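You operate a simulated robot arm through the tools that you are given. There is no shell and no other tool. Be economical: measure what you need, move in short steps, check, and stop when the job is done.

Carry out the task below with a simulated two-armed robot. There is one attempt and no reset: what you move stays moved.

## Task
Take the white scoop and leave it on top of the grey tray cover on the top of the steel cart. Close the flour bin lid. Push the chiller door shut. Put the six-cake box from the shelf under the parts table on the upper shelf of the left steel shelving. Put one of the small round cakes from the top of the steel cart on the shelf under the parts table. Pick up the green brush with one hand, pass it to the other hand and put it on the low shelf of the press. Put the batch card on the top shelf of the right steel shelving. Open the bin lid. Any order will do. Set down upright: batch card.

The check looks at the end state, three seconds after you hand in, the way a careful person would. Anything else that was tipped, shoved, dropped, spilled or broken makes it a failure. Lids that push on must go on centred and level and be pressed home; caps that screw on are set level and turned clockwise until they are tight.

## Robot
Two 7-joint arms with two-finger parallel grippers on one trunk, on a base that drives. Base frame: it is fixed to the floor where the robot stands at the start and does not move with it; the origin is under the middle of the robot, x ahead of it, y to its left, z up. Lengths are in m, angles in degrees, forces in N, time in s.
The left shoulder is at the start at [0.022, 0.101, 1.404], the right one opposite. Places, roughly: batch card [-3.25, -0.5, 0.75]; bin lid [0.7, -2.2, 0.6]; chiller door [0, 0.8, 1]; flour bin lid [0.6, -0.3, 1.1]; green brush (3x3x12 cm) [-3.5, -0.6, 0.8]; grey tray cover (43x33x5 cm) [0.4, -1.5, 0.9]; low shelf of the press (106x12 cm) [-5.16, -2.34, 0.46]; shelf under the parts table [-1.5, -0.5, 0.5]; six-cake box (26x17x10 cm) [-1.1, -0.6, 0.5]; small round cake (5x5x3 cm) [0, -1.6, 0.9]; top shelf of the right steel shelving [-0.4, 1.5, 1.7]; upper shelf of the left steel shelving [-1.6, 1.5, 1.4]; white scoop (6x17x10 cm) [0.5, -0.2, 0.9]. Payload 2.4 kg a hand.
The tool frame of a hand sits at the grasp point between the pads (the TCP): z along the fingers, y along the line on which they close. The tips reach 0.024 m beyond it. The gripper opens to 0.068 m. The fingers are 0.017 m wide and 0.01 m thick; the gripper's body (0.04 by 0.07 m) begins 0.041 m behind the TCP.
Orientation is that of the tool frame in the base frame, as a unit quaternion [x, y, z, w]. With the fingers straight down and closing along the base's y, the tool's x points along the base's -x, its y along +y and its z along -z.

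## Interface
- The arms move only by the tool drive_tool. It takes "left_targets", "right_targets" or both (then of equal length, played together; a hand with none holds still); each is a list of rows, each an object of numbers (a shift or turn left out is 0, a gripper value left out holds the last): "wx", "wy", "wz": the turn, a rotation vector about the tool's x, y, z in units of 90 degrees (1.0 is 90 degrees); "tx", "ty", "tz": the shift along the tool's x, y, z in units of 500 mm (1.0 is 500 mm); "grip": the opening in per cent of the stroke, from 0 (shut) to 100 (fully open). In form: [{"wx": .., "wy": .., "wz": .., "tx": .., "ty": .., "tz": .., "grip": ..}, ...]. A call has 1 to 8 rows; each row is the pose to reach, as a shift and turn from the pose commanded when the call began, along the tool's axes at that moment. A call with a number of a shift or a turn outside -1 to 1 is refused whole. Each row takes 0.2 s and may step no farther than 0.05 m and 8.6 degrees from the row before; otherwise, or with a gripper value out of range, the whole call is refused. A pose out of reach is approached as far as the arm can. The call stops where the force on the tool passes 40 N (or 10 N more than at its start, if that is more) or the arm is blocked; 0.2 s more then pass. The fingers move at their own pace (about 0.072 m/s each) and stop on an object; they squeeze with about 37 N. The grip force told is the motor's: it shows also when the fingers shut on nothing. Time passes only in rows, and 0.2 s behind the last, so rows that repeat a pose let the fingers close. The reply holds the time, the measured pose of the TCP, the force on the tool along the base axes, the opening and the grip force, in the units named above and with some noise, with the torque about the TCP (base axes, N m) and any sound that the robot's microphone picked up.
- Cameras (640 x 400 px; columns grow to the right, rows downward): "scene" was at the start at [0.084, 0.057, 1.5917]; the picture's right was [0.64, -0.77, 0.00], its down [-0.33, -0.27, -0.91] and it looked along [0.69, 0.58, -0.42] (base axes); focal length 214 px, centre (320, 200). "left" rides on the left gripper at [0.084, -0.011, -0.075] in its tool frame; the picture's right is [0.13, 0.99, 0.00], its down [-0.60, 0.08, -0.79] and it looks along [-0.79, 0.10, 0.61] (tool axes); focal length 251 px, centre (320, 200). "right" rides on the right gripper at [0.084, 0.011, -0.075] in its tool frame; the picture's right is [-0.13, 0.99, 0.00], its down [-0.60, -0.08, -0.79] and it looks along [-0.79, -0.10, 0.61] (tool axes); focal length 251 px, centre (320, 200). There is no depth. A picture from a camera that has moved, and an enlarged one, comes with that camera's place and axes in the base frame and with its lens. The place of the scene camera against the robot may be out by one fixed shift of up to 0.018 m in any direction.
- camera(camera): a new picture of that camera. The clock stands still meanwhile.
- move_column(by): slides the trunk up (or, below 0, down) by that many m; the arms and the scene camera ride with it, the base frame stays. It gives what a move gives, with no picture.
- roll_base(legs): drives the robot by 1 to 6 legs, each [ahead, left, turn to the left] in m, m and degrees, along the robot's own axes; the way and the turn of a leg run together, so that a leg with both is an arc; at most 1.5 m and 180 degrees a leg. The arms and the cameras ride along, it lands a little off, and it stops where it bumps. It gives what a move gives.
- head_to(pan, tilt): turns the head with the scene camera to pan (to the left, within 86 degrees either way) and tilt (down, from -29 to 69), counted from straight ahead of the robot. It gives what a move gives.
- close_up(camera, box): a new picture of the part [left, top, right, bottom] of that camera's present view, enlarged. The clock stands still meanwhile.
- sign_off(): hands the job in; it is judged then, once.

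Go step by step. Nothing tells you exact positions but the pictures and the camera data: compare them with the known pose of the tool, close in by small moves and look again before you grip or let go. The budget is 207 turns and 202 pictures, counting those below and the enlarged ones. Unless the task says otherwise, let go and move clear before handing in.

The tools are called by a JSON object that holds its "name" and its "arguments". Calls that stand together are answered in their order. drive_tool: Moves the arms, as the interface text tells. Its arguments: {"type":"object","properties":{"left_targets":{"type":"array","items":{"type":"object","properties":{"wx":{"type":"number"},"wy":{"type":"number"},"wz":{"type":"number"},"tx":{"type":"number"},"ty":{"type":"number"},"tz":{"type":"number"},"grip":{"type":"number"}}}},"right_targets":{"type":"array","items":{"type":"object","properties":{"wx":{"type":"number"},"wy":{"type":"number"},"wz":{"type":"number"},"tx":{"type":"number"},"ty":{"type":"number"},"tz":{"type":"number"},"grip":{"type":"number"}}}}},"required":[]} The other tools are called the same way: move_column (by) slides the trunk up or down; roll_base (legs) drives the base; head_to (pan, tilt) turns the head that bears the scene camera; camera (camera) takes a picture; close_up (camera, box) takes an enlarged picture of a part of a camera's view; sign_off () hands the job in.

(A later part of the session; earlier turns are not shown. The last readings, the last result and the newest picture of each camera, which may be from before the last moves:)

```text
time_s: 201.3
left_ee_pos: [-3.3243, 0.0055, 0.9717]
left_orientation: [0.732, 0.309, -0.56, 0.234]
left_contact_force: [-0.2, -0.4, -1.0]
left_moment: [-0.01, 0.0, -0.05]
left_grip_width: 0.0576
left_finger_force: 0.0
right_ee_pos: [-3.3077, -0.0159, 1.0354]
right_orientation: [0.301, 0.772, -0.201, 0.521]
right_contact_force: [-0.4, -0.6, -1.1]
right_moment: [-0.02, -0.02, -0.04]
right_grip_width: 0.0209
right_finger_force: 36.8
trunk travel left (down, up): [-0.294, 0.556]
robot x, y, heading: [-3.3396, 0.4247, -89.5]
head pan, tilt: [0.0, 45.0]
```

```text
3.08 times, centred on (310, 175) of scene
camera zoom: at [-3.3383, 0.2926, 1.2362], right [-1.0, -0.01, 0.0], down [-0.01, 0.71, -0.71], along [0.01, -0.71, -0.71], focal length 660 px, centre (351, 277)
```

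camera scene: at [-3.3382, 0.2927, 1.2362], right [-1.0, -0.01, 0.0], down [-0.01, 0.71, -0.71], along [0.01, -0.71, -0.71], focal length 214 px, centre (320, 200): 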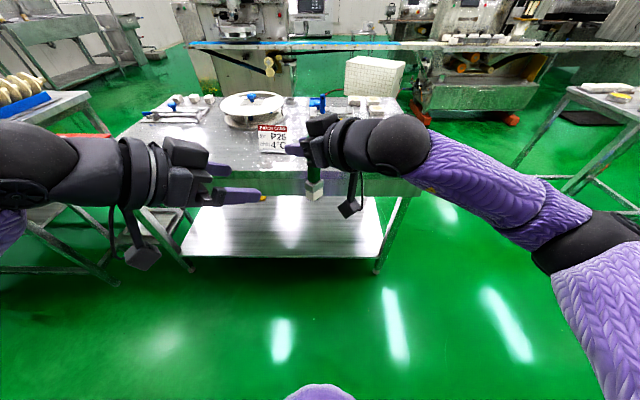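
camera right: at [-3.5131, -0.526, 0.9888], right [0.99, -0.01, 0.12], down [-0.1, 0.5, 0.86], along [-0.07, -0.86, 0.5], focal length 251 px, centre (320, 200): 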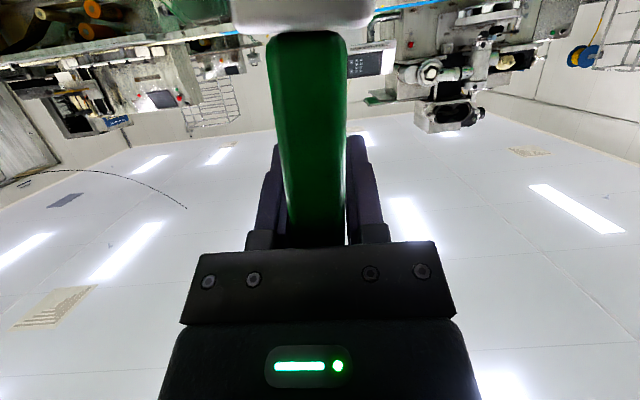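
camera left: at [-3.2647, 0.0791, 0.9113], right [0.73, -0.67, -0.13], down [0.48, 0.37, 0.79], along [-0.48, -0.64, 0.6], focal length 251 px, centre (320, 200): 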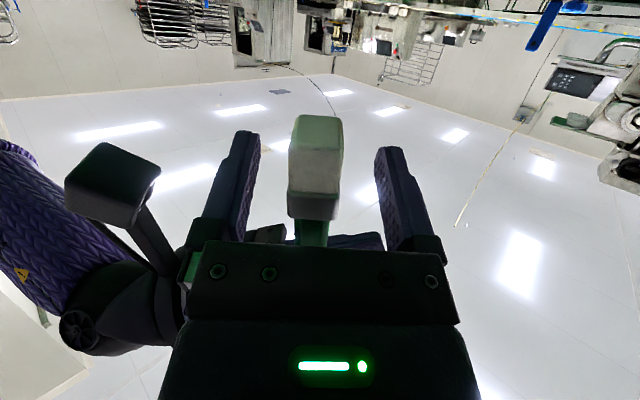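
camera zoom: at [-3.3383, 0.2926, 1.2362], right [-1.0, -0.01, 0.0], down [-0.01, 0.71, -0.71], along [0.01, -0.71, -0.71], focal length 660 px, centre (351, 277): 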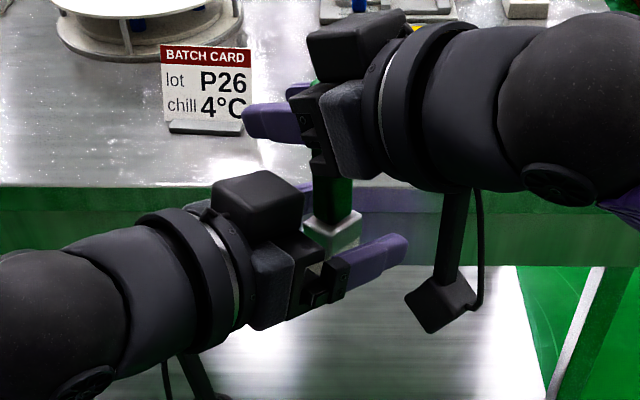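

Brush is between the left fingers; close the left, then open the right and withdraw it.

{"name": "drive_tool", "arguments": {"left_targets": [{"grip": 0}, {"grip": 0}, {"grip": 0}, {"grip": 0}]}}

{"name": "close_up", "arguments": {"camera": "scene", "box": [220, 110, 400, 240]}}

```text
time_s: 202.3
left_ee_pos: [-3.324, 0.0063, 0.9714]
left_orientation: [0.733, 0.309, -0.56, 0.232]
left_contact_force: [-3.8, 8.2, -1.3]
left_moment: [0.14, 0.47, 0.09]
left_grip_width: 0.0196
left_finger_force: 37.3
right_ee_pos: [-3.3081, -0.0168, 1.0368]
right_orientation: [0.302, 0.772, -0.202, 0.521]
right_contact_force: [2.5, -7.8, 0.5]
right_moment: [-0.61, -0.68, -0.05]
right_grip_width: 0.0209
right_finger_force: 37.2
trunk travel left (down, up): [-0.294, 0.556]
robot x, y, heading: [-3.3423, 0.4245, -89.2]
head pan, tilt: [0.0, 45.0]
```

```text
3.08 times, centred on (310, 175) of scene
camera zoom: at [-3.3382, 0.2926, 1.2362], right [-1.0, -0.01, 0.0], down [-0.01, 0.71, -0.71], along [0.01, -0.71, -0.71], focal length 660 px, centre (351, 277)
```

zoom: 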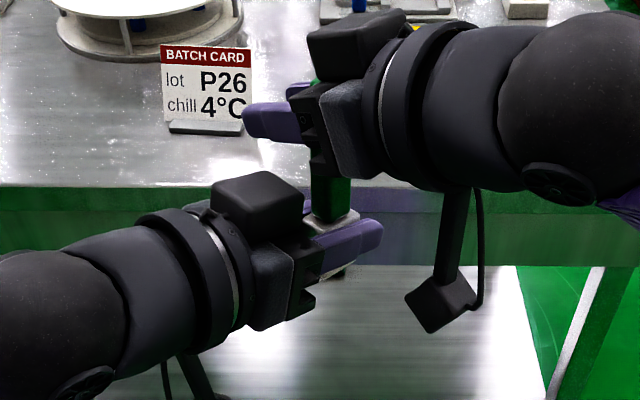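

{"name": "drive_tool", "arguments": {"right_targets": [{"grip": 80}, {"grip": 80}, {"grip": 80, "tz": -0.02}, {"tz": -0.08}, {"tz": -0.15, "ty": -0.02}, {"tz": -0.2, "ty": -0.1}, {"tz": -0.2, "ty": -0.19}]}}

{"name": "camera", "arguments": {"camera": "scene"}}

{"name": "camera", "arguments": {"camera": "left"}}

```text
time_s: 203.9
left_ee_pos: [-3.3239, 0.0059, 0.9726]
left_orientation: [0.732, 0.308, -0.561, 0.233]
left_contact_force: [0.3, 0.1, 0.9]
left_moment: [0.0, 0.03, -0.01]
left_grip_width: 0.0194
left_finger_force: 37.2
right_ee_pos: [-3.4311, -0.0162, 1.0723]
right_orientation: [0.302, 0.772, -0.201, 0.522]
right_contact_force: [0.4, -0.3, -0.5]
right_moment: [0.0, -0.02, -0.01]
right_grip_width: 0.054
right_finger_force: 0.1
right hand out of reach, approached as far as the arm can: row 7
trunk travel left (down, up): [-0.294, 0.556]
robot x, y, heading: [-3.3397, 0.4291, -89.5]
head pan, tilt: [0.0, 45.0]
```

```text
85 pictures are left
camera scene: at [-3.3382, 0.2929, 1.2362], right [-1.0, -0.01, 0.0], down [-0.01, 0.71, -0.71], along [0.01, -0.71, -0.71], focal length 214 px, centre (320, 200)
```

scene: 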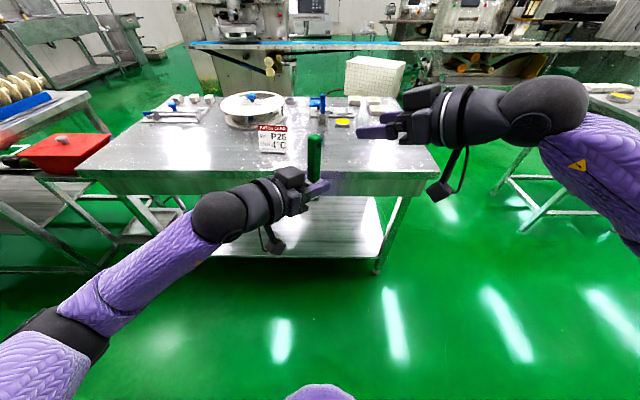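

```text
84 pictures are left
camera left: at [-3.2644, 0.0795, 0.9114], right [0.73, -0.67, -0.13], down [0.48, 0.37, 0.79], along [-0.48, -0.64, 0.6], focal length 251 px, centre (320, 200)
```

left: 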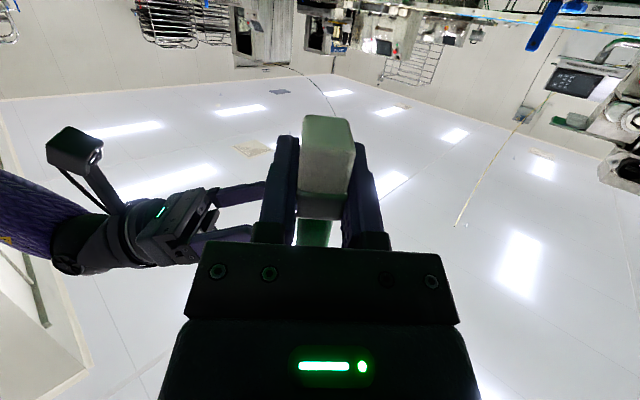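

The handover worked: the left hand holds the brush upright. Now I look toward the press to plan the way.

{"name": "head_to", "arguments": {"pan": -30, "tilt": 18}}

{"name": "camera", "arguments": {"camera": "scene"}}

```text
time_s: 204.8
left_ee_pos: [-3.3241, 0.0039, 0.972]
left_orientation: [0.733, 0.308, -0.561, 0.232]
left_contact_force: [0.0, 0.0, -0.2]
left_moment: [0.02, -0.01, 0.03]
left_grip_width: 0.0195
left_finger_force: 37.0
right_ee_pos: [-3.4304, -0.0154, 1.0741]
right_orientation: [0.301, 0.772, -0.201, 0.522]
right_contact_force: [-0.9, -0.1, 0.2]
right_moment: [-0.01, 0.01, 0.0]
right_grip_width: 0.0542
right_finger_force: 0.0
trunk travel left (down, up): [-0.294, 0.556]
robot x, y, heading: [-3.3378, 0.4296, -89.4]
head pan, tilt: [-30.0, 18.0]
```

```text
83 pictures are left
camera scene: at [-3.3849, 0.2927, 1.278], right [-0.87, 0.49, 0.0], down [0.15, 0.27, -0.95], along [-0.47, -0.83, -0.31], focal length 214 px, centre (320, 200)
```

scene: 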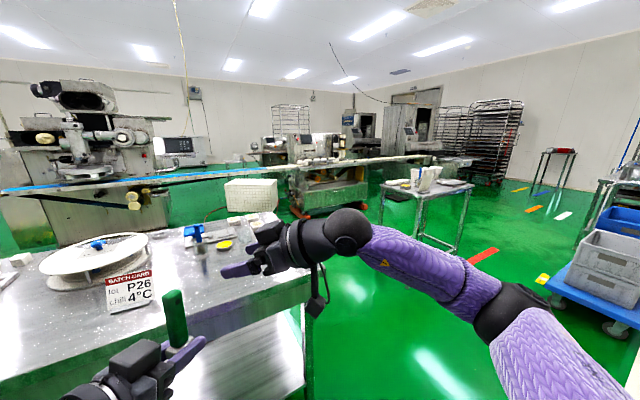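

{"name": "roll_base", "arguments": {"legs": [[0, -0.9, 0], [1.4, 0, 0]]}}

{"name": "head_to", "arguments": {"pan": -25, "tilt": 25}}

{"name": "camera", "arguments": {"camera": "scene"}}

```text
time_s: 215.9
left_ee_pos: [-4.1682, -1.3658, 0.9716]
left_orientation: [0.728, 0.32, -0.556, 0.242]
left_contact_force: [-0.1, -0.1, -0.4]
left_moment: [-0.02, 0.03, 0.01]
left_grip_width: 0.0191
left_finger_force: 37.8
right_ee_pos: [-4.2748, -1.389, 1.0742]
right_orientation: [0.291, 0.776, -0.195, 0.524]
right_contact_force: [-0.8, 0.1, 1.1]
right_moment: [-0.02, -0.01, -0.01]
right_grip_width: 0.0542
right_finger_force: 0.1
trunk travel left (down, up): [-0.294, 0.556]
robot x, y, heading: [-4.1937, -0.9453, -87.8]
head pan, tilt: [-30.0, 18.0]
```

```text
time_s: 216.6
left_ee_pos: [-4.1684, -1.3642, 0.9719]
left_orientation: [0.728, 0.319, -0.557, 0.241]
left_contact_force: [-0.3, 0.3, 0.5]
left_moment: [0.0, 0.04, 0.01]
left_grip_width: 0.0195
left_finger_force: 36.9
right_ee_pos: [-4.2745, -1.3885, 1.0725]
right_orientation: [0.29, 0.777, -0.193, 0.525]
right_contact_force: [-1.2, -0.6, -0.1]
right_moment: [-0.02, 0.01, -0.01]
right_grip_width: 0.0545
right_finger_force: 0.0
trunk travel left (down, up): [-0.294, 0.556]
robot x, y, heading: [-4.1957, -0.9443, -87.7]
head pan, tilt: [-25.0, 25.0]
```

```text
82 pictures are left
camera scene: at [-4.2302, -1.0818, 1.2668], right [-0.92, 0.39, 0.0], down [0.16, 0.39, -0.91], along [-0.35, -0.84, -0.42], focal length 214 px, centre (320, 200)
```

scene: 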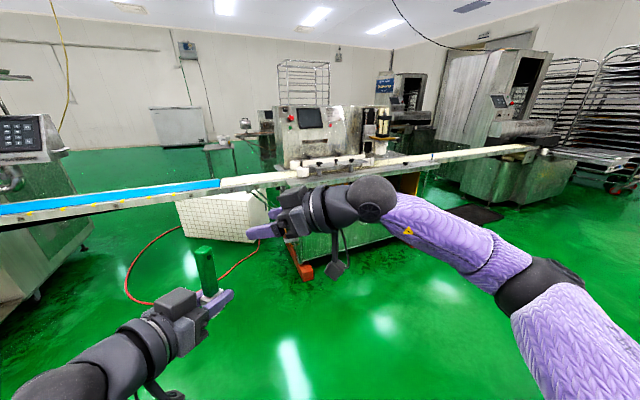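

{"name": "roll_base", "arguments": {"legs": [[0.45, -0.85, -2]]}}

{"name": "head_to", "arguments": {"pan": 0, "tilt": 35}}

{"name": "camera", "arguments": {"camera": "scene"}}

```text
time_s: 221.7
left_ee_pos: [-5.0408, -1.8338, 0.9714]
left_orientation: [0.736, 0.3, -0.563, 0.227]
left_contact_force: [0.5, -0.4, -0.6]
left_moment: [0.0, 0.0, 0.04]
left_grip_width: 0.0191
left_finger_force: 36.8
right_ee_pos: [-5.1477, -1.8518, 1.0749]
right_orientation: [0.31, 0.769, -0.207, 0.52]
right_contact_force: [-0.4, 0.6, -1.2]
right_moment: [-0.01, 0.01, 0.0]
right_grip_width: 0.0544
right_finger_force: 0.0
trunk travel left (down, up): [-0.294, 0.556]
robot x, y, heading: [-5.0493, -1.4134, -90.8]
head pan, tilt: [-25.0, 25.0]
```

```text
time_s: 222.6
left_ee_pos: [-5.0404, -1.8341, 0.973]
left_orientation: [0.736, 0.299, -0.563, 0.226]
left_contact_force: [0.0, 0.1, 0.1]
left_moment: [-0.05, -0.03, 0.0]
left_grip_width: 0.019
left_finger_force: 37.0
right_ee_pos: [-5.1489, -1.8514, 1.0734]
right_orientation: [0.31, 0.768, -0.208, 0.52]
right_contact_force: [0.2, -0.2, -0.8]
right_moment: [0.02, 0.0, -0.01]
right_grip_width: 0.0547
right_finger_force: 0.0
trunk travel left (down, up): [-0.294, 0.556]
robot x, y, heading: [-5.0467, -1.4091, -90.6]
head pan, tilt: [0.0, 35.0]
```

```text
81 pictures are left
camera scene: at [-5.0495, -1.5524, 1.251], right [-1.0, 0.01, 0.0], down [0.01, 0.57, -0.82], along [-0.01, -0.82, -0.57], focal length 214 px, centre (320, 200)
```

scene: 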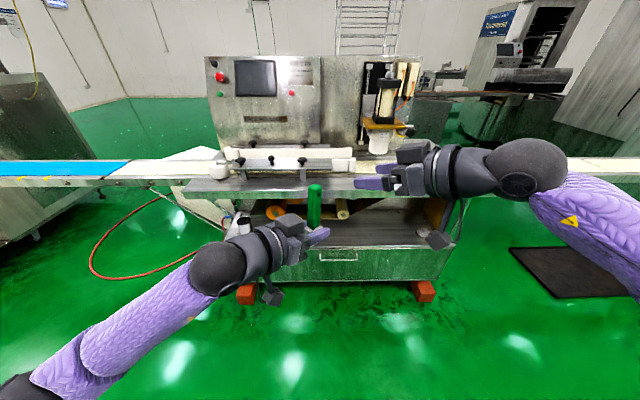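

{"name": "close_up", "arguments": {"camera": "scene", "box": [200, 150, 480, 310]}}

```text
2.29 times, centred on (340, 230) of scene
camera zoom: at [-5.0495, -1.5524, 1.251], right [-1.0, 0.01, 0.0], down [0.01, 0.57, -0.82], along [-0.01, -0.82, -0.57], focal length 490 px, centre (274, 131)
```

zoom: 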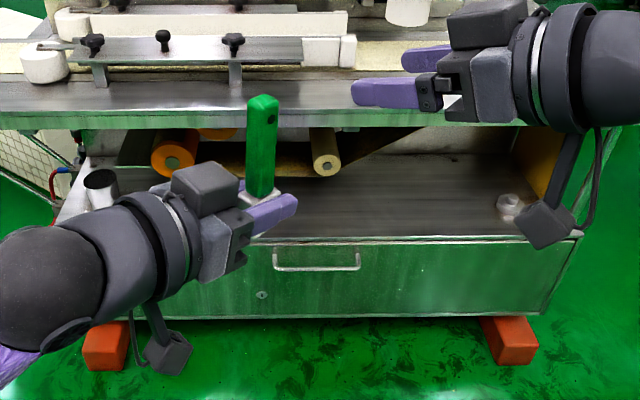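

The low shelf's middle is free (front edge y≈−2.28). I move the right hand up out of the way and lower the trunk.

{"name": "drive_tool", "arguments": {"right_targets": [{"tx": -0.061, "ty": -0.003, "tz": -0.071}, {"tx": -0.123, "ty": -0.006, "tz": -0.142}, {"tx": -0.184, "ty": -0.009, "tz": -0.213}, {"tx": -0.245, "ty": -0.011, "tz": -0.283}, {"tx": -0.307, "ty": -0.014, "tz": -0.354}, {"tx": -0.368, "ty": -0.017, "tz": -0.425}]}}

{"name": "move_column", "arguments": {"by": -0.27}}

{"name": "camera", "arguments": {"camera": "scene"}}

```text
time_s: 224.0
left_ee_pos: [-5.0419, -1.8334, 0.9722]
left_orientation: [0.736, 0.299, -0.564, 0.226]
left_contact_force: [-0.5, 0.1, 0.1]
left_moment: [-0.02, 0.01, -0.02]
left_grip_width: 0.0192
left_finger_force: 37.1
right_ee_pos: [-5.228, -1.7681, 1.2855]
right_orientation: [0.311, 0.769, -0.206, 0.52]
right_contact_force: [-0.1, -0.1, -0.1]
right_moment: [0.01, 0.0, 0.02]
right_grip_width: 0.0546
right_finger_force: 0.1
right hand out of reach, approached as far as the arm can: row 2, 3, 4, 5, 6
trunk travel left (down, up): [-0.294, 0.556]
robot x, y, heading: [-5.0469, -1.4139, -90.6]
head pan, tilt: [0.0, 35.0]
```

```text
time_s: 226.7
left_ee_pos: [-5.0426, -1.8343, 0.7018]
left_orientation: [0.736, 0.3, -0.563, 0.227]
left_contact_force: [-0.4, -1.0, -0.6]
left_moment: [0.0, -0.03, -0.01]
left_grip_width: 0.0194
left_finger_force: 36.8
right_ee_pos: [-5.228, -1.765, 1.0173]
right_orientation: [0.311, 0.769, -0.208, 0.519]
right_contact_force: [0.1, 0.2, 0.6]
right_moment: [0.03, -0.01, 0.0]
right_grip_width: 0.0544
right_finger_force: 0.0
trunk travel left (down, up): [-0.024, 0.826]
robot x, y, heading: [-5.0501, -1.4108, -90.8]
head pan, tilt: [0.0, 35.0]
```

```text
79 pictures are left
camera scene: at [-5.0504, -1.6323, 0.9734], right [-1.0, 0.01, 0.0], down [0.01, 0.57, -0.82], along [-0.01, -0.82, -0.57], focal length 214 px, centre (320, 200)
```

scene: 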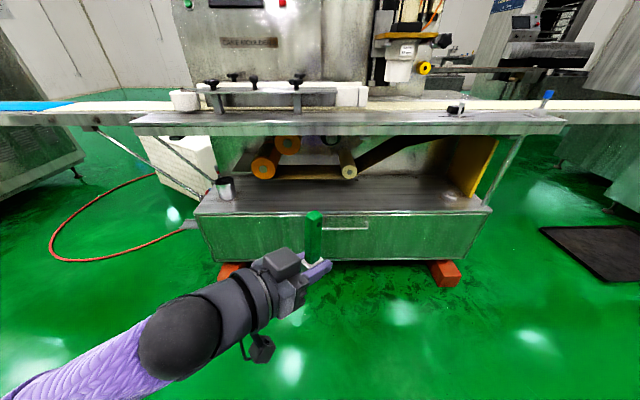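

{"name": "move_column", "arguments": {"by": 0.12}}

{"name": "drive_tool", "arguments": {"left_targets": [{"tx": 0.08, "tz": 0.022}, {"tx": 0.16, "tz": 0.044}, {"tx": 0.24, "tz": 0.066}, {"tx": 0.32, "tz": 0.088}, {"tx": 0.4, "tz": 0.11}, {"tx": 0.48, "tz": 0.13}]}}

{"name": "camera", "arguments": {"camera": "left"}}

```text
time_s: 228.2
left_ee_pos: [-5.042, -1.8331, 0.8223]
left_orientation: [0.736, 0.301, -0.563, 0.227]
left_contact_force: [-0.2, -0.2, 0.7]
left_moment: [0.01, -0.01, 0.0]
left_grip_width: 0.0192
left_finger_force: 37.0
right_ee_pos: [-5.2282, -1.7652, 1.1358]
right_orientation: [0.311, 0.769, -0.207, 0.518]
right_contact_force: [-0.3, -0.8, -0.4]
right_moment: [0.05, -0.01, -0.02]
right_grip_width: 0.0543
right_finger_force: 0.0
trunk travel left (down, up): [-0.144, 0.706]
robot x, y, heading: [-5.0513, -1.4126, -90.5]
head pan, tilt: [0.0, 35.0]
```

```text
time_s: 229.6
left_ee_pos: [-5.0402, -1.8303, 0.5755]
left_orientation: [0.736, 0.299, -0.564, 0.226]
left_contact_force: [-0.1, -0.2, -0.6]
left_moment: [0.01, 0.0, -0.02]
left_grip_width: 0.0194
left_finger_force: 37.1
right_ee_pos: [-5.2279, -1.7647, 1.1376]
right_orientation: [0.311, 0.769, -0.208, 0.519]
right_contact_force: [0.3, 0.2, -0.4]
right_moment: [-0.03, 0.0, 0.02]
right_grip_width: 0.0543
right_finger_force: 0.0
trunk travel left (down, up): [-0.144, 0.706]
robot x, y, heading: [-5.0491, -1.4145, -90.8]
head pan, tilt: [0.0, 35.0]
```

```text
78 pictures are left
camera left: at [-4.9804, -1.7579, 0.5142], right [0.71, -0.69, -0.13], down [0.49, 0.36, 0.79], along [-0.5, -0.63, 0.6], focal length 251 px, centre (320, 200)
```

left: 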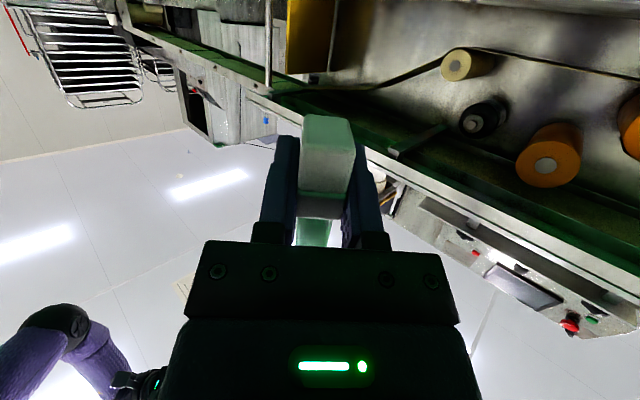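

With this grip the left wrist camera would hit the shelf if pointing diagonally, so I yaw the left hand to point straight ahead; then the camera stays in front of the shelf edge.

{"name": "drive_tool", "arguments": {"left_targets": [{"wx": -0.08, "wz": -0.022}, {"wx": -0.161, "wz": -0.043}, {"wx": -0.241, "wz": -0.065}, {"wx": -0.322, "wz": -0.087}, {"wx": -0.402, "wz": -0.108}, {"wx": -0.483, "wz": -0.13}]}}

{"name": "camera", "arguments": {"camera": "scene"}}

{"name": "camera", "arguments": {"camera": "left"}}

```text
time_s: 231.0
left_ee_pos: [-4.8681, -1.8808, 0.5249]
left_orientation: [0.577, 0.549, -0.474, 0.375]
left_contact_force: [-0.1, -0.4, 0.0]
left_moment: [0.02, -0.01, 0.0]
left_grip_width: 0.019
left_finger_force: 36.8
left hand out of reach, approached as far as the arm can: row 1, 2, 3, 4, 5, 6
right_ee_pos: [-5.228, -1.763, 1.1361]
right_orientation: [0.311, 0.768, -0.208, 0.519]
right_contact_force: [-0.4, 0.7, -0.6]
right_moment: [0.02, 0.02, -0.01]
right_grip_width: 0.0543
right_finger_force: 0.0
trunk travel left (down, up): [-0.144, 0.706]
robot x, y, heading: [-5.0479, -1.4111, -90.5]
head pan, tilt: [0.0, 35.0]
```

```text
77 pictures are left
camera scene: at [-5.0496, -1.5902, 1.0982], right [-1.0, 0.01, 0.0], down [0.01, 0.57, -0.82], along [-0.01, -0.82, -0.57], focal length 214 px, centre (320, 200)
```

scene: 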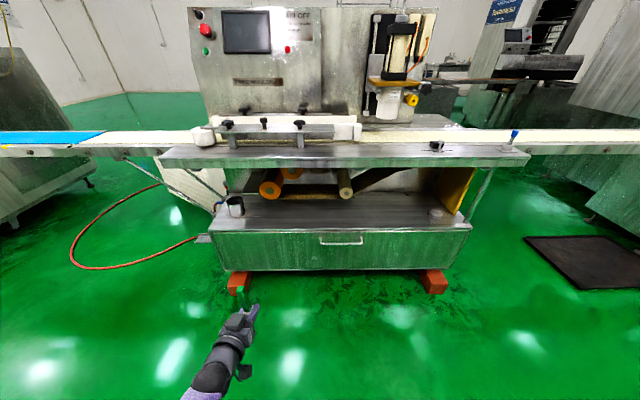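

```text
76 pictures are left
camera left: at [-4.8726, -1.7858, 0.4667], right [0.97, -0.08, -0.21], down [0.22, 0.58, 0.79], along [0.06, -0.81, 0.58], focal length 251 px, centre (320, 200)
```

left: 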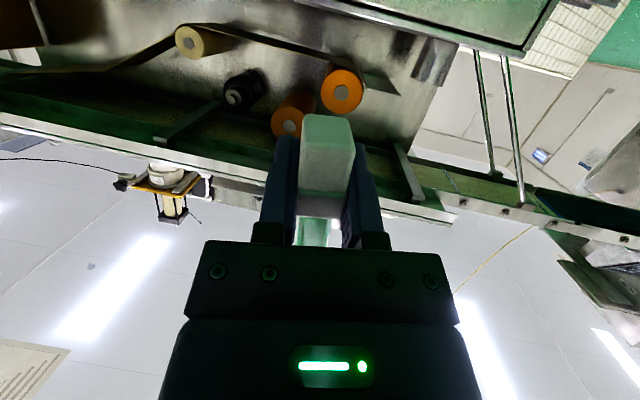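

{"name": "drive_tool", "arguments": {"left_targets": [{"ty": 0.1}, {"ty": 0.2}]}}

```text
time_s: 231.6
left_ee_pos: [-4.7691, -1.8932, 0.5202]
left_orientation: [0.577, 0.55, -0.472, 0.375]
left_contact_force: [-0.1, -0.7, 0.4]
left_moment: [0.03, -0.04, -0.03]
left_grip_width: 0.019
left_finger_force: 36.8
right_ee_pos: [-5.2275, -1.7648, 1.1382]
right_orientation: [0.31, 0.769, -0.207, 0.519]
right_contact_force: [0.0, 0.1, -0.1]
right_moment: [-0.02, 0.02, 0.01]
right_grip_width: 0.0542
right_finger_force: 0.1
trunk travel left (down, up): [-0.144, 0.706]
robot x, y, heading: [-5.0431, -1.4144, -90.9]
head pan, tilt: [0.0, 35.0]
```

{"name": "drive_tool", "arguments": {"left_targets": [{"wz": 0.03, "tx": -0.05, "tz": -0.015}, {"wz": 0.059, "tx": -0.1, "tz": -0.03, "ty": -0.08}]}}

{"name": "roll_base", "arguments": {"legs": [[0.2, -0.25, 0]]}}

{"name": "camera", "arguments": {"camera": "scene"}}

{"name": "camera", "arguments": {"camera": "left"}}

```text
time_s: 232.2
left_ee_pos: [-4.8043, -1.8903, 0.5779]
left_orientation: [0.603, 0.523, -0.453, 0.396]
left_contact_force: [0.2, -0.1, 0.0]
left_moment: [0.02, 0.05, 0.01]
left_grip_width: 0.0195
left_finger_force: 36.4
right_ee_pos: [-5.2288, -1.7643, 1.137]
right_orientation: [0.31, 0.769, -0.207, 0.519]
right_contact_force: [0.0, 0.5, -0.2]
right_moment: [0.03, -0.02, -0.01]
right_grip_width: 0.0544
right_finger_force: 0.0
trunk travel left (down, up): [-0.144, 0.706]
robot x, y, heading: [-5.046, -1.4122, -90.8]
head pan, tilt: [0.0, 35.0]
```

```text
time_s: 234.4
left_ee_pos: [-5.0622, -2.0839, 0.5756]
left_orientation: [0.604, 0.522, -0.455, 0.396]
left_contact_force: [0.6, 0.7, -0.8]
left_moment: [0.0, 0.0, 0.01]
left_grip_width: 0.019
left_finger_force: 37.2
right_ee_pos: [-5.4851, -1.957, 1.1375]
right_orientation: [0.311, 0.768, -0.208, 0.52]
right_contact_force: [-0.2, 0.2, -0.5]
right_moment: [-0.03, 0.02, -0.01]
right_grip_width: 0.0547
right_finger_force: 0.1
trunk travel left (down, up): [-0.144, 0.706]
robot x, y, heading: [-5.3062, -1.6052, -90.8]
head pan, tilt: [0.0, 35.0]
```

```text
75 pictures are left
camera scene: at [-5.3072, -1.783, 1.0981], right [-1.0, 0.01, 0.0], down [0.01, 0.57, -0.82], along [-0.01, -0.82, -0.57], focal length 214 px, centre (320, 200)
```

scene: 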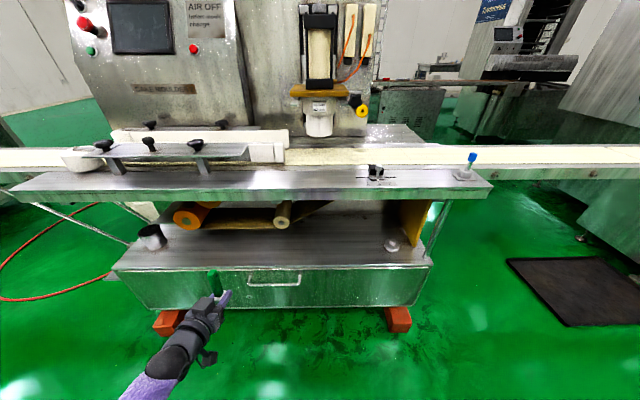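

```text
74 pictures are left
camera left: at [-5.0582, -1.9894, 0.5172], right [0.99, -0.11, -0.12], down [0.16, 0.58, 0.8], along [-0.01, -0.81, 0.59], focal length 251 px, centre (320, 200)
```

left: 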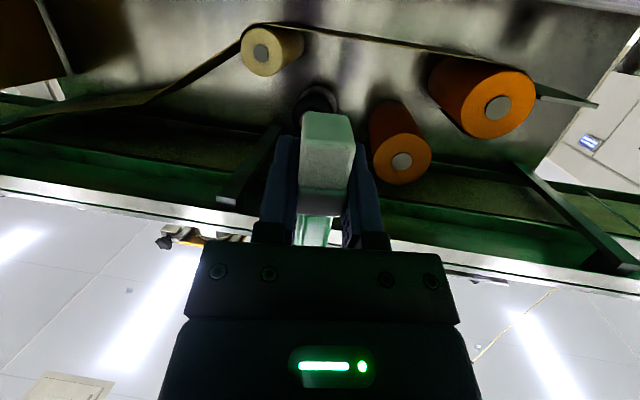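

{"name": "roll_base", "arguments": {"legs": [[0.2, 0, 0]]}}

{"name": "head_to", "arguments": {"pan": 20, "tilt": 45}}

{"name": "camera", "arguments": {"camera": "scene"}}

```text
time_s: 235.9
left_ee_pos: [-5.0652, -2.2826, 0.5772]
left_orientation: [0.603, 0.522, -0.455, 0.396]
left_contact_force: [-0.3, 0.5, -0.8]
left_moment: [0.04, 0.04, -0.01]
left_grip_width: 0.0195
left_finger_force: 36.9
right_ee_pos: [-5.4893, -2.1523, 1.1365]
right_orientation: [0.312, 0.768, -0.209, 0.519]
right_contact_force: [-0.1, -1.1, 0.1]
right_moment: [0.02, 0.0, 0.01]
right_grip_width: 0.0543
right_finger_force: 0.1
trunk travel left (down, up): [-0.144, 0.706]
robot x, y, heading: [-5.3104, -1.8013, -91.1]
head pan, tilt: [0.0, 35.0]
```

```text
time_s: 236.8
left_ee_pos: [-5.0655, -2.2816, 0.5774]
left_orientation: [0.603, 0.522, -0.455, 0.396]
left_contact_force: [-0.6, 0.1, -0.6]
left_moment: [0.0, 0.04, 0.01]
left_grip_width: 0.0193
left_finger_force: 37.6
right_ee_pos: [-5.4889, -2.1526, 1.137]
right_orientation: [0.312, 0.768, -0.208, 0.519]
right_contact_force: [-0.5, -0.3, 0.4]
right_moment: [0.0, 0.0, -0.02]
right_grip_width: 0.0542
right_finger_force: 0.0
trunk travel left (down, up): [-0.144, 0.706]
robot x, y, heading: [-5.3072, -1.803, -90.8]
head pan, tilt: [20.0, 45.0]
```

```text
73 pictures are left
camera scene: at [-5.2825, -1.9694, 1.0833], right [-0.95, -0.33, 0.0], down [-0.23, 0.67, -0.71], along [0.23, -0.67, -0.71], focal length 214 px, centre (320, 200)
```

scene: 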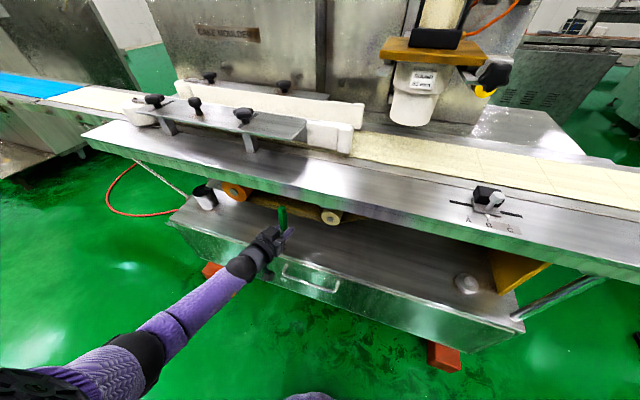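

{"name": "drive_tool", "arguments": {"left_targets": [{"tx": -0.015, "ty": 0.008, "tz": 0.052}, {"tx": -0.03, "ty": 0.0155, "tz": 0.105}, {"tx": 0.04, "ty": 0.0155, "tz": 0.124}, {"tx": 0.075, "ty": 0.0155, "tz": 0.135}]}}

{"name": "close_up", "arguments": {"camera": "scene", "box": [200, 160, 380, 300]}}

```text
time_s: 237.8
left_ee_pos: [-5.0652, -2.3357, 0.5429]
left_orientation: [0.604, 0.52, -0.456, 0.396]
left_contact_force: [0.1, -0.1, -0.6]
left_moment: [-0.01, 0.0, -0.01]
left_grip_width: 0.0192
left_finger_force: 37.8
left hand out of reach, approached as far as the arm can: row 4
right_ee_pos: [-5.4894, -2.1534, 1.1383]
right_orientation: [0.312, 0.768, -0.209, 0.519]
right_contact_force: [-0.9, 0.0, 0.1]
right_moment: [0.02, 0.02, 0.02]
right_grip_width: 0.0543
right_finger_force: 0.0
trunk travel left (down, up): [-0.144, 0.706]
robot x, y, heading: [-5.3049, -1.8029, -91.1]
head pan, tilt: [20.0, 45.0]
```

```text
2.86 times, centred on (290, 230) of scene
camera zoom: at [-5.2826, -1.9695, 1.0832], right [-0.94, -0.33, 0.0], down [-0.23, 0.67, -0.71], along [0.23, -0.67, -0.71], focal length 613 px, centre (406, 114)
```

zoom: 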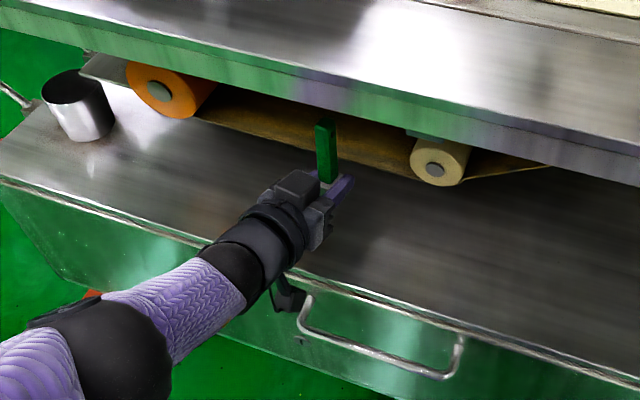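

{"name": "move_column", "arguments": {"by": -0.03}}

{"name": "move_column", "arguments": {"by": -0.008}}

{"name": "close_up", "arguments": {"camera": "scene", "box": [240, 180, 330, 260]}}

```text
time_s: 238.5
left_ee_pos: [-5.066, -2.3361, 0.5135]
left_orientation: [0.604, 0.521, -0.456, 0.395]
left_contact_force: [-0.1, -0.7, -0.6]
left_moment: [-0.01, -0.02, -0.01]
left_grip_width: 0.0195
left_finger_force: 37.5
right_ee_pos: [-5.4894, -2.1527, 1.1089]
right_orientation: [0.312, 0.768, -0.209, 0.519]
right_contact_force: [0.0, 0.6, 0.2]
right_moment: [0.0, 0.0, 0.0]
right_grip_width: 0.0545
right_finger_force: 0.2
trunk travel left (down, up): [-0.114, 0.736]
robot x, y, heading: [-5.3096, -1.8029, -90.7]
head pan, tilt: [20.0, 45.0]
```

```text
time_s: 239.1
left_ee_pos: [-5.0669, -2.3363, 0.5041]
left_orientation: [0.603, 0.522, -0.456, 0.396]
left_contact_force: [0.7, -0.8, -0.3]
left_moment: [0.0, 0.01, 0.04]
left_grip_width: 0.0194
left_finger_force: 36.9
right_ee_pos: [-5.4892, -2.153, 1.0994]
right_orientation: [0.311, 0.768, -0.208, 0.519]
right_contact_force: [-0.7, -0.2, 0.3]
right_moment: [0.02, -0.02, -0.01]
right_grip_width: 0.0545
right_finger_force: 0.1
trunk travel left (down, up): [-0.106, 0.744]
robot x, y, heading: [-5.3084, -1.8051, -91.2]
head pan, tilt: [20.0, 45.0]
```

```text
5.00 times, centred on (285, 220) of scene
camera zoom: at [-5.2827, -1.9815, 1.044], right [-0.94, -0.33, 0.0], down [-0.23, 0.67, -0.71], along [0.23, -0.67, -0.71], focal length 1072 px, centre (495, 100)
```

zoom: 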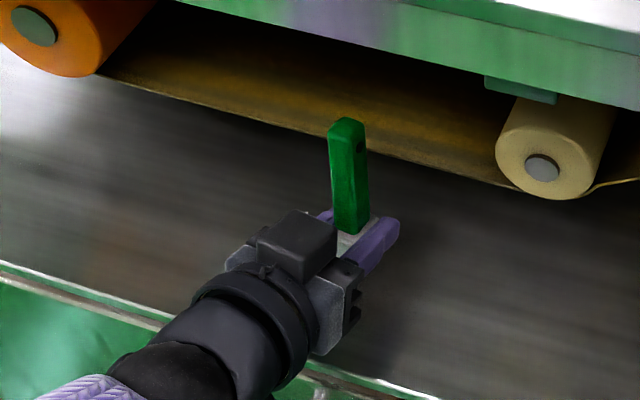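

{"name": "move_column", "arguments": {"by": -0.005}}

{"name": "move_column", "arguments": {"by": -0.004}}

{"name": "move_column", "arguments": {"by": -0.004}}

{"name": "close_up", "arguments": {"camera": "scene", "box": [240, 180, 330, 260]}}

```text
time_s: 239.6
left_ee_pos: [-5.0654, -2.3353, 0.5001]
left_orientation: [0.604, 0.521, -0.455, 0.395]
left_contact_force: [-0.6, -0.1, -0.2]
left_moment: [0.01, -0.01, 0.04]
left_grip_width: 0.0192
left_finger_force: 36.8
right_ee_pos: [-5.4902, -2.1538, 1.0951]
right_orientation: [0.312, 0.768, -0.209, 0.519]
right_contact_force: [0.1, 0.8, 0.2]
right_moment: [-0.01, -0.01, -0.02]
right_grip_width: 0.0547
right_finger_force: 0.1
trunk travel left (down, up): [-0.101, 0.749]
robot x, y, heading: [-5.307, -1.8077, -90.8]
head pan, tilt: [20.0, 45.0]
```

```text
time_s: 240.2
left_ee_pos: [-5.0657, -2.3365, 0.4956]
left_orientation: [0.604, 0.521, -0.455, 0.395]
left_contact_force: [0.3, -0.3, -0.6]
left_moment: [-0.01, 0.01, -0.01]
left_grip_width: 0.0191
left_finger_force: 36.8
right_ee_pos: [-5.4887, -2.1542, 1.0901]
right_orientation: [0.311, 0.769, -0.208, 0.519]
right_contact_force: [-0.4, -0.4, 0.3]
right_moment: [0.01, -0.02, 0.0]
right_grip_width: 0.0543
right_finger_force: 0.1
trunk travel left (down, up): [-0.097, 0.753]
robot x, y, heading: [-5.307, -1.8014, -90.7]
head pan, tilt: [20.0, 45.0]
```

```text
time_s: 240.7
left_ee_pos: [-5.0658, -2.3361, 0.4923]
left_orientation: [0.603, 0.521, -0.456, 0.396]
left_contact_force: [1.2, 4.6, 7.5]
left_moment: [1.32, 0.05, -0.07]
left_grip_width: 0.0193
left_finger_force: 36.9
right_ee_pos: [-5.4894, -2.1523, 1.085]
right_orientation: [0.312, 0.768, -0.209, 0.519]
right_contact_force: [0.4, 0.4, -0.2]
right_moment: [0.02, 0.0, 0.02]
right_grip_width: 0.0544
right_finger_force: 0.1
trunk travel left (down, up): [-0.093, 0.757]
robot x, y, heading: [-5.3078, -1.8007, -91.0]
head pan, tilt: [20.0, 45.0]
```

```text
5.00 times, centred on (285, 220) of scene
camera zoom: at [-5.2829, -1.9852, 1.0308], right [-0.94, -0.33, 0.0], down [-0.23, 0.67, -0.71], along [0.23, -0.67, -0.71], focal length 1072 px, centre (495, 100)
```

zoom: 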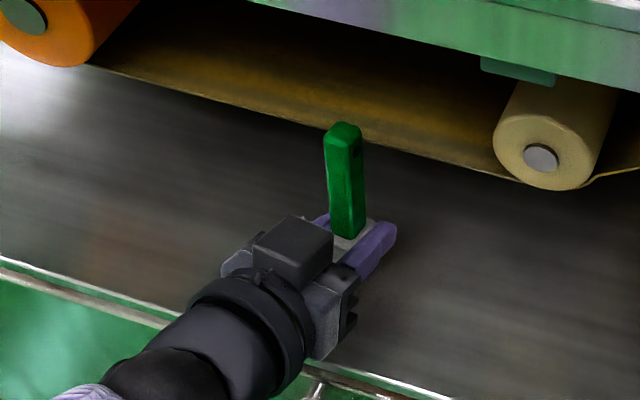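

The wrist camera touched the drawer handle below; I lift slightly, shift 6 cm left, and lower again.

{"name": "move_column", "arguments": {"by": 0.012}}

{"name": "roll_base", "arguments": {"legs": [[-0.005, 0.07, 0]]}}

{"name": "move_column", "arguments": {"by": -0.012}}

{"name": "close_up", "arguments": {"camera": "scene", "box": [220, 180, 340, 290]}}

```text
time_s: 241.3
left_ee_pos: [-5.0658, -2.3348, 0.5042]
left_orientation: [0.603, 0.522, -0.455, 0.396]
left_contact_force: [-0.7, -0.2, -0.2]
left_moment: [-0.02, -0.01, -0.02]
left_grip_width: 0.0191
left_finger_force: 37.3
right_ee_pos: [-5.4893, -2.154, 1.0975]
right_orientation: [0.312, 0.768, -0.208, 0.519]
right_contact_force: [-0.5, 0.3, -0.4]
right_moment: [-0.02, -0.03, 0.0]
right_grip_width: 0.0544
right_finger_force: 0.1
trunk travel left (down, up): [-0.105, 0.745]
robot x, y, heading: [-5.3043, -1.8014, -91.1]
head pan, tilt: [20.0, 45.0]
```

```text
time_s: 242.3
left_ee_pos: [-4.997, -2.3319, 0.5039]
left_orientation: [0.604, 0.521, -0.456, 0.395]
left_contact_force: [0.0, 0.2, -0.1]
left_moment: [0.01, -0.04, 0.01]
left_grip_width: 0.0193
left_finger_force: 36.8
right_ee_pos: [-5.4212, -2.1492, 1.098]
right_orientation: [0.313, 0.768, -0.209, 0.519]
right_contact_force: [-0.1, -0.3, -0.1]
right_moment: [-0.02, 0.02, -0.01]
right_grip_width: 0.0543
right_finger_force: 0.0
trunk travel left (down, up): [-0.105, 0.745]
robot x, y, heading: [-5.2379, -1.7957, -91.1]
head pan, tilt: [20.0, 45.0]
```

```text
time_s: 242.9
left_ee_pos: [-4.9969, -2.3325, 0.4916]
left_orientation: [0.604, 0.52, -0.456, 0.395]
left_contact_force: [-0.4, -0.4, -0.3]
left_moment: [0.02, -0.03, 0.04]
left_grip_width: 0.0192
left_finger_force: 37.2
right_ee_pos: [-5.4199, -2.1491, 1.0862]
right_orientation: [0.312, 0.768, -0.208, 0.518]
right_contact_force: [0.5, -0.3, 0.5]
right_moment: [0.02, 0.01, -0.01]
right_grip_width: 0.0544
right_finger_force: 0.0
trunk travel left (down, up): [-0.093, 0.757]
robot x, y, heading: [-5.2387, -1.7982, -91.1]
head pan, tilt: [20.0, 45.0]
```

```text
3.64 times, centred on (280, 235) of scene
camera zoom: at [-5.2139, -1.982, 1.0305], right [-0.95, -0.33, 0.0], down [-0.23, 0.67, -0.71], along [0.23, -0.67, -0.71], focal length 780 px, centre (466, 73)
```

zoom: 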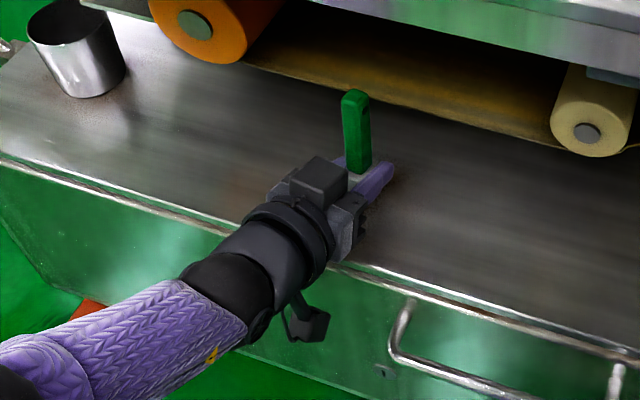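

No contact now and the camera hangs free beside the handle. I keep lowering in small steps until the brush touches.

{"name": "move_column", "arguments": {"by": -0.006}}

{"name": "move_column", "arguments": {"by": -0.004}}

{"name": "move_column", "arguments": {"by": -0.004}}

{"name": "move_column", "arguments": {"by": -0.004}}

{"name": "close_up", "arguments": {"camera": "scene", "box": [220, 180, 340, 290]}}

```text
time_s: 243.5
left_ee_pos: [-4.9977, -2.3317, 0.4856]
left_orientation: [0.604, 0.521, -0.455, 0.395]
left_contact_force: [0.0, 0.3, 0.1]
left_moment: [-0.03, -0.01, -0.02]
left_grip_width: 0.0193
left_finger_force: 36.8
right_ee_pos: [-5.4202, -2.1488, 1.0805]
right_orientation: [0.311, 0.769, -0.208, 0.519]
right_contact_force: [-1.0, 0.5, -0.3]
right_moment: [0.01, 0.04, 0.01]
right_grip_width: 0.0545
right_finger_force: 0.0
trunk travel left (down, up): [-0.087, 0.763]
robot x, y, heading: [-5.2383, -1.797, -91.2]
head pan, tilt: [20.0, 45.0]
```

```text
time_s: 244.0
left_ee_pos: [-4.9977, -2.3323, 0.4843]
left_orientation: [0.603, 0.521, -0.456, 0.397]
left_contact_force: [1.6, -2.0, 13.3]
left_moment: [-0.25, -0.01, 0.0]
left_grip_width: 0.0192
left_finger_force: 36.7
right_ee_pos: [-5.4204, -2.148, 1.0766]
right_orientation: [0.312, 0.768, -0.209, 0.519]
right_contact_force: [-0.1, -0.8, -0.6]
right_moment: [-0.02, 0.0, -0.01]
right_grip_width: 0.0544
right_finger_force: 0.0
trunk travel left (down, up): [-0.083, 0.767]
robot x, y, heading: [-5.2423, -1.7983, -90.9]
head pan, tilt: [20.0, 45.0]
```

```text
time_s: 244.5
left_ee_pos: [-4.9974, -2.3318, 0.4807]
left_orientation: [0.602, 0.52, -0.458, 0.398]
left_contact_force: [1.3, -0.2, 31.7]
left_moment: [-0.42, 0.0, 0.03]
left_grip_width: 0.0193
left_finger_force: 36.5
right_ee_pos: [-5.4214, -2.1476, 1.0728]
right_orientation: [0.31, 0.768, -0.208, 0.52]
right_contact_force: [0.1, 0.3, -0.3]
right_moment: [0.01, -0.01, 0.0]
right_grip_width: 0.0543
right_finger_force: 0.1
trunk travel left (down, up): [-0.079, 0.771]
robot x, y, heading: [-5.2393, -1.8002, -90.8]
head pan, tilt: [20.0, 45.0]
```

```text
time_s: 245.1
left_ee_pos: [-4.9985, -2.3307, 0.4756]
left_orientation: [0.604, 0.52, -0.457, 0.396]
left_contact_force: [-1.6, 3.6, 27.8]
left_moment: [-0.36, 0.09, -0.04]
left_grip_width: 0.0195
left_finger_force: 36.9
right_ee_pos: [-5.4224, -2.1464, 1.0681]
right_orientation: [0.311, 0.768, -0.209, 0.52]
right_contact_force: [-0.1, 0.5, 1.2]
right_moment: [0.01, -0.03, -0.03]
right_grip_width: 0.0544
right_finger_force: 0.0
trunk travel left (down, up): [-0.075, 0.775]
robot x, y, heading: [-5.2408, -1.7957, -90.8]
head pan, tilt: [20.0, 45.0]
```

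```text
3.64 times, centred on (280, 235) of scene
camera zoom: at [-5.215, -1.9861, 1.0123], right [-0.95, -0.33, 0.0], down [-0.23, 0.67, -0.71], along [0.23, -0.67, -0.71], focal length 780 px, centre (466, 73)
```

zoom: 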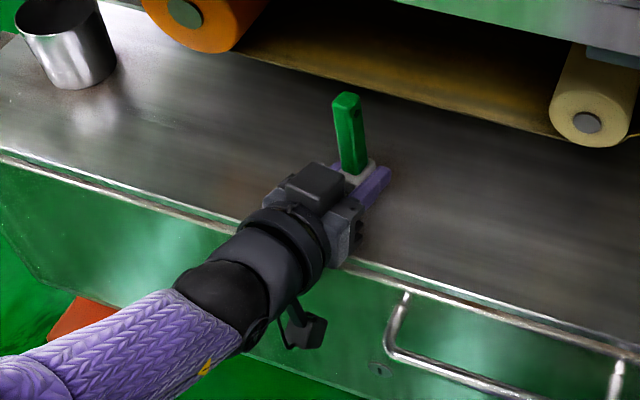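

Contact is made. I relieve the load and release.

{"name": "move_column", "arguments": {"by": 0.003}}

{"name": "drive_tool", "arguments": {"left_targets": [{"grip": 30}, {"grip": 40}, {"grip": 60}, {"grip": 80}]}}

{"name": "close_up", "arguments": {"camera": "scene", "box": [220, 180, 340, 290]}}

```text
time_s: 245.6
left_ee_pos: [-4.998, -2.3311, 0.4754]
left_orientation: [0.605, 0.522, -0.454, 0.394]
left_contact_force: [-3.5, 1.2, 8.9]
left_moment: [-0.08, 0.11, -0.04]
left_grip_width: 0.0194
left_finger_force: 37.2
right_ee_pos: [-5.4219, -2.1491, 1.0709]
right_orientation: [0.312, 0.768, -0.209, 0.519]
right_contact_force: [0.2, -1.1, -0.4]
right_moment: [0.01, 0.02, 0.04]
right_grip_width: 0.0544
right_finger_force: 0.0
trunk travel left (down, up): [-0.078, 0.772]
robot x, y, heading: [-5.2378, -1.7979, -91.0]
head pan, tilt: [20.0, 45.0]
```

```text
time_s: 246.6
left_ee_pos: [-4.9971, -2.3324, 0.4769]
left_orientation: [0.604, 0.522, -0.455, 0.395]
left_contact_force: [-0.1, 0.0, -0.5]
left_moment: [-0.02, -0.02, -0.02]
left_grip_width: 0.0543
left_finger_force: 0.1
right_ee_pos: [-5.4202, -2.1504, 1.0713]
right_orientation: [0.313, 0.768, -0.208, 0.518]
right_contact_force: [0.5, -0.1, 0.0]
right_moment: [0.01, -0.01, -0.01]
right_grip_width: 0.0545
right_finger_force: 0.0
trunk travel left (down, up): [-0.078, 0.772]
robot x, y, heading: [-5.2393, -1.8, -91.0]
head pan, tilt: [20.0, 45.0]
```

```text
3.64 times, centred on (280, 235) of scene
camera zoom: at [-5.2139, -1.9871, 1.015], right [-0.95, -0.33, 0.0], down [-0.23, 0.67, -0.71], along [0.23, -0.67, -0.71], focal length 780 px, centre (466, 73)
```

zoom: 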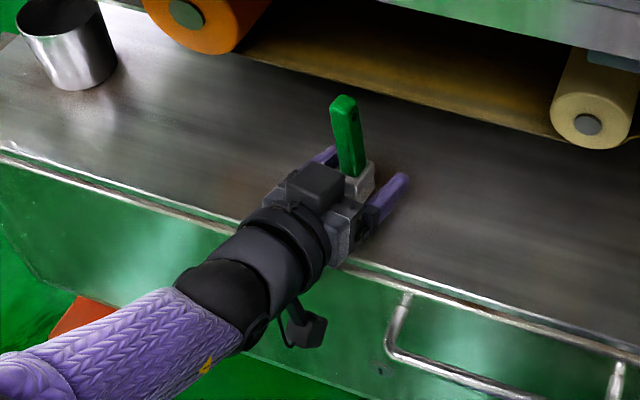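

The brush stands on the shelf. I withdraw straight back and check.

{"name": "roll_base", "arguments": {"legs": [[-0.12, 0, 0], [-0.3, 0, 0]]}}

{"name": "camera", "arguments": {"camera": "scene"}}

```text
time_s: 249.5
left_ee_pos: [-4.9901, -1.9119, 0.4765]
left_orientation: [0.604, 0.522, -0.454, 0.395]
left_contact_force: [0.4, 0.0, 0.2]
left_moment: [-0.02, -0.05, -0.03]
left_grip_width: 0.0544
left_finger_force: 0.1
right_ee_pos: [-5.4134, -1.7291, 1.0711]
right_orientation: [0.312, 0.768, -0.209, 0.519]
right_contact_force: [-0.4, -0.6, -0.4]
right_moment: [0.03, 0.02, 0.02]
right_grip_width: 0.0546
right_finger_force: 0.0
trunk travel left (down, up): [-0.078, 0.772]
robot x, y, heading: [-5.2319, -1.3774, -90.9]
head pan, tilt: [20.0, 45.0]
```

```text
66 pictures are left
camera scene: at [-5.2077, -1.5674, 1.015], right [-0.94, -0.33, 0.0], down [-0.23, 0.67, -0.71], along [0.23, -0.67, -0.71], focal length 214 px, centre (320, 200)
```

scene: 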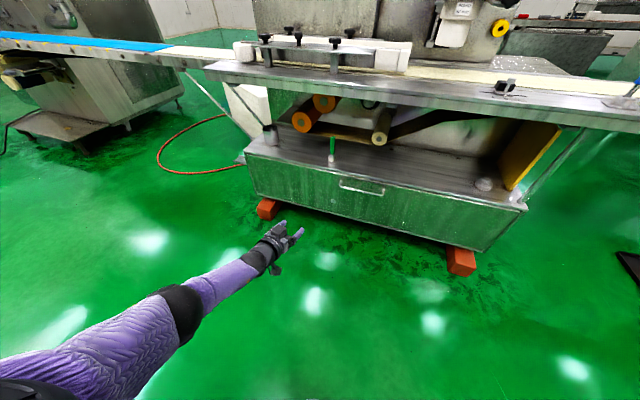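

The brush stands upright on the low shelf. Next, the batch card: I raise trunk and left hand, and drive back to the far table.

{"name": "drive_tool", "arguments": {"left_targets": [{"tx": -0.075, "ty": 0.006, "tz": -0.057}, {"tx": -0.15, "ty": 0.012, "tz": -0.114}, {"tx": -0.225, "ty": 0.018, "tz": -0.17}, {"tx": -0.3, "ty": 0.025, "tz": -0.227}, {"tx": -0.375, "ty": 0.03, "tz": -0.284}, {"tx": -0.45, "ty": 0.037, "tz": -0.34}, {"tx": -0.525, "ty": 0.043, "tz": -0.397}, {"tx": -0.6, "ty": 0.05, "tz": -0.454}]}}

{"name": "move_column", "arguments": {"by": 0.22}}

{"name": "roll_base", "arguments": {"legs": [[-0.35, 1.03, 0], [-1.45, 0, 0.9], [0, 1.05, 0]]}}

{"name": "head_to", "arguments": {"pan": 0, "tilt": 35}}

{"name": "camera", "arguments": {"camera": "scene"}}

```text
time_s: 251.3
left_ee_pos: [-4.9449, -1.7804, 0.827]
left_orientation: [0.604, 0.522, -0.454, 0.394]
left_contact_force: [-0.1, 0.9, -0.2]
left_moment: [0.0, -0.01, -0.02]
left_grip_width: 0.0544
left_finger_force: 0.1
right_ee_pos: [-5.4135, -1.7311, 1.0711]
right_orientation: [0.311, 0.769, -0.208, 0.519]
right_contact_force: [-0.1, -0.7, -0.6]
right_moment: [0.01, 0.02, 0.01]
right_grip_width: 0.0544
right_finger_force: 0.0
trunk travel left (down, up): [-0.078, 0.772]
robot x, y, heading: [-5.2316, -1.3738, -90.6]
head pan, tilt: [20.0, 45.0]
```

```text
time_s: 253.6
left_ee_pos: [-4.9482, -1.7804, 1.0474]
left_orientation: [0.603, 0.522, -0.455, 0.396]
left_contact_force: [-0.3, 0.3, -0.4]
left_moment: [0.0, -0.01, 0.0]
left_grip_width: 0.0543
left_finger_force: 0.1
right_ee_pos: [-5.4138, -1.7294, 1.2905]
right_orientation: [0.311, 0.768, -0.208, 0.519]
right_contact_force: [-0.2, 0.8, -0.2]
right_moment: [0.0, 0.0, -0.02]
right_grip_width: 0.0544
right_finger_force: 0.1
trunk travel left (down, up): [-0.298, 0.552]
robot x, y, heading: [-5.2314, -1.3789, -90.7]
head pan, tilt: [20.0, 45.0]
```

```text
time_s: 256.6
left_ee_pos: [-4.4679, -1.6199, 1.0484]
left_orientation: [0.581, 0.546, -0.438, 0.414]
left_contact_force: [-0.1, -0.6, -0.2]
left_moment: [-0.02, -0.01, 0.02]
left_grip_width: 0.0542
left_finger_force: 0.1
right_ee_pos: [-4.9376, -1.6068, 1.2913]
right_orientation: [0.279, 0.781, -0.186, 0.527]
right_contact_force: [0.1, -0.3, -0.4]
right_moment: [0.01, 0.0, 0.04]
right_grip_width: 0.0543
right_finger_force: 0.0
trunk travel left (down, up): [-0.298, 0.552]
robot x, y, heading: [-4.7852, -1.2424, -86.1]
head pan, tilt: [20.0, 45.0]
stopped in leg 1: the robot was blocked; the commanded pose is now the measured one
```

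```text
time_s: 257.4
left_ee_pos: [-4.4686, -1.6199, 1.0482]
left_orientation: [0.582, 0.546, -0.439, 0.414]
left_contact_force: [0.1, -0.2, 0.2]
left_moment: [-0.02, 0.0, 0.02]
left_grip_width: 0.0546
left_finger_force: 0.1
right_ee_pos: [-4.9355, -1.6084, 1.2914]
right_orientation: [0.279, 0.781, -0.187, 0.527]
right_contact_force: [0.0, 0.1, -0.8]
right_moment: [-0.07, 0.0, 0.01]
right_grip_width: 0.0544
right_finger_force: 0.0
trunk travel left (down, up): [-0.298, 0.552]
robot x, y, heading: [-4.7862, -1.2427, -86.0]
head pan, tilt: [0.0, 35.0]
```

```text
65 pictures are left
camera scene: at [-4.7759, -1.3818, 1.255], right [-1.0, -0.07, 0.0], down [-0.04, 0.57, -0.82], along [0.06, -0.82, -0.57], focal length 214 px, centre (320, 200)
```

scene: 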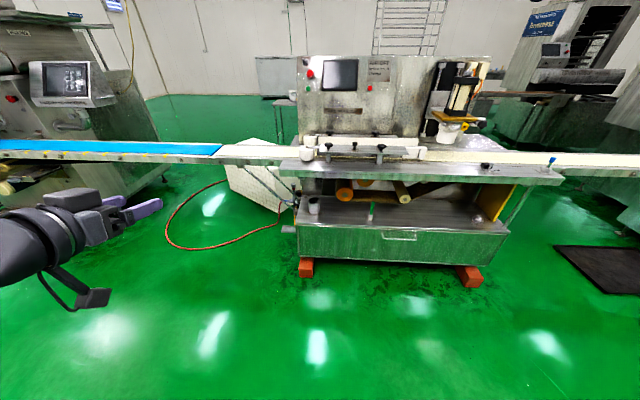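

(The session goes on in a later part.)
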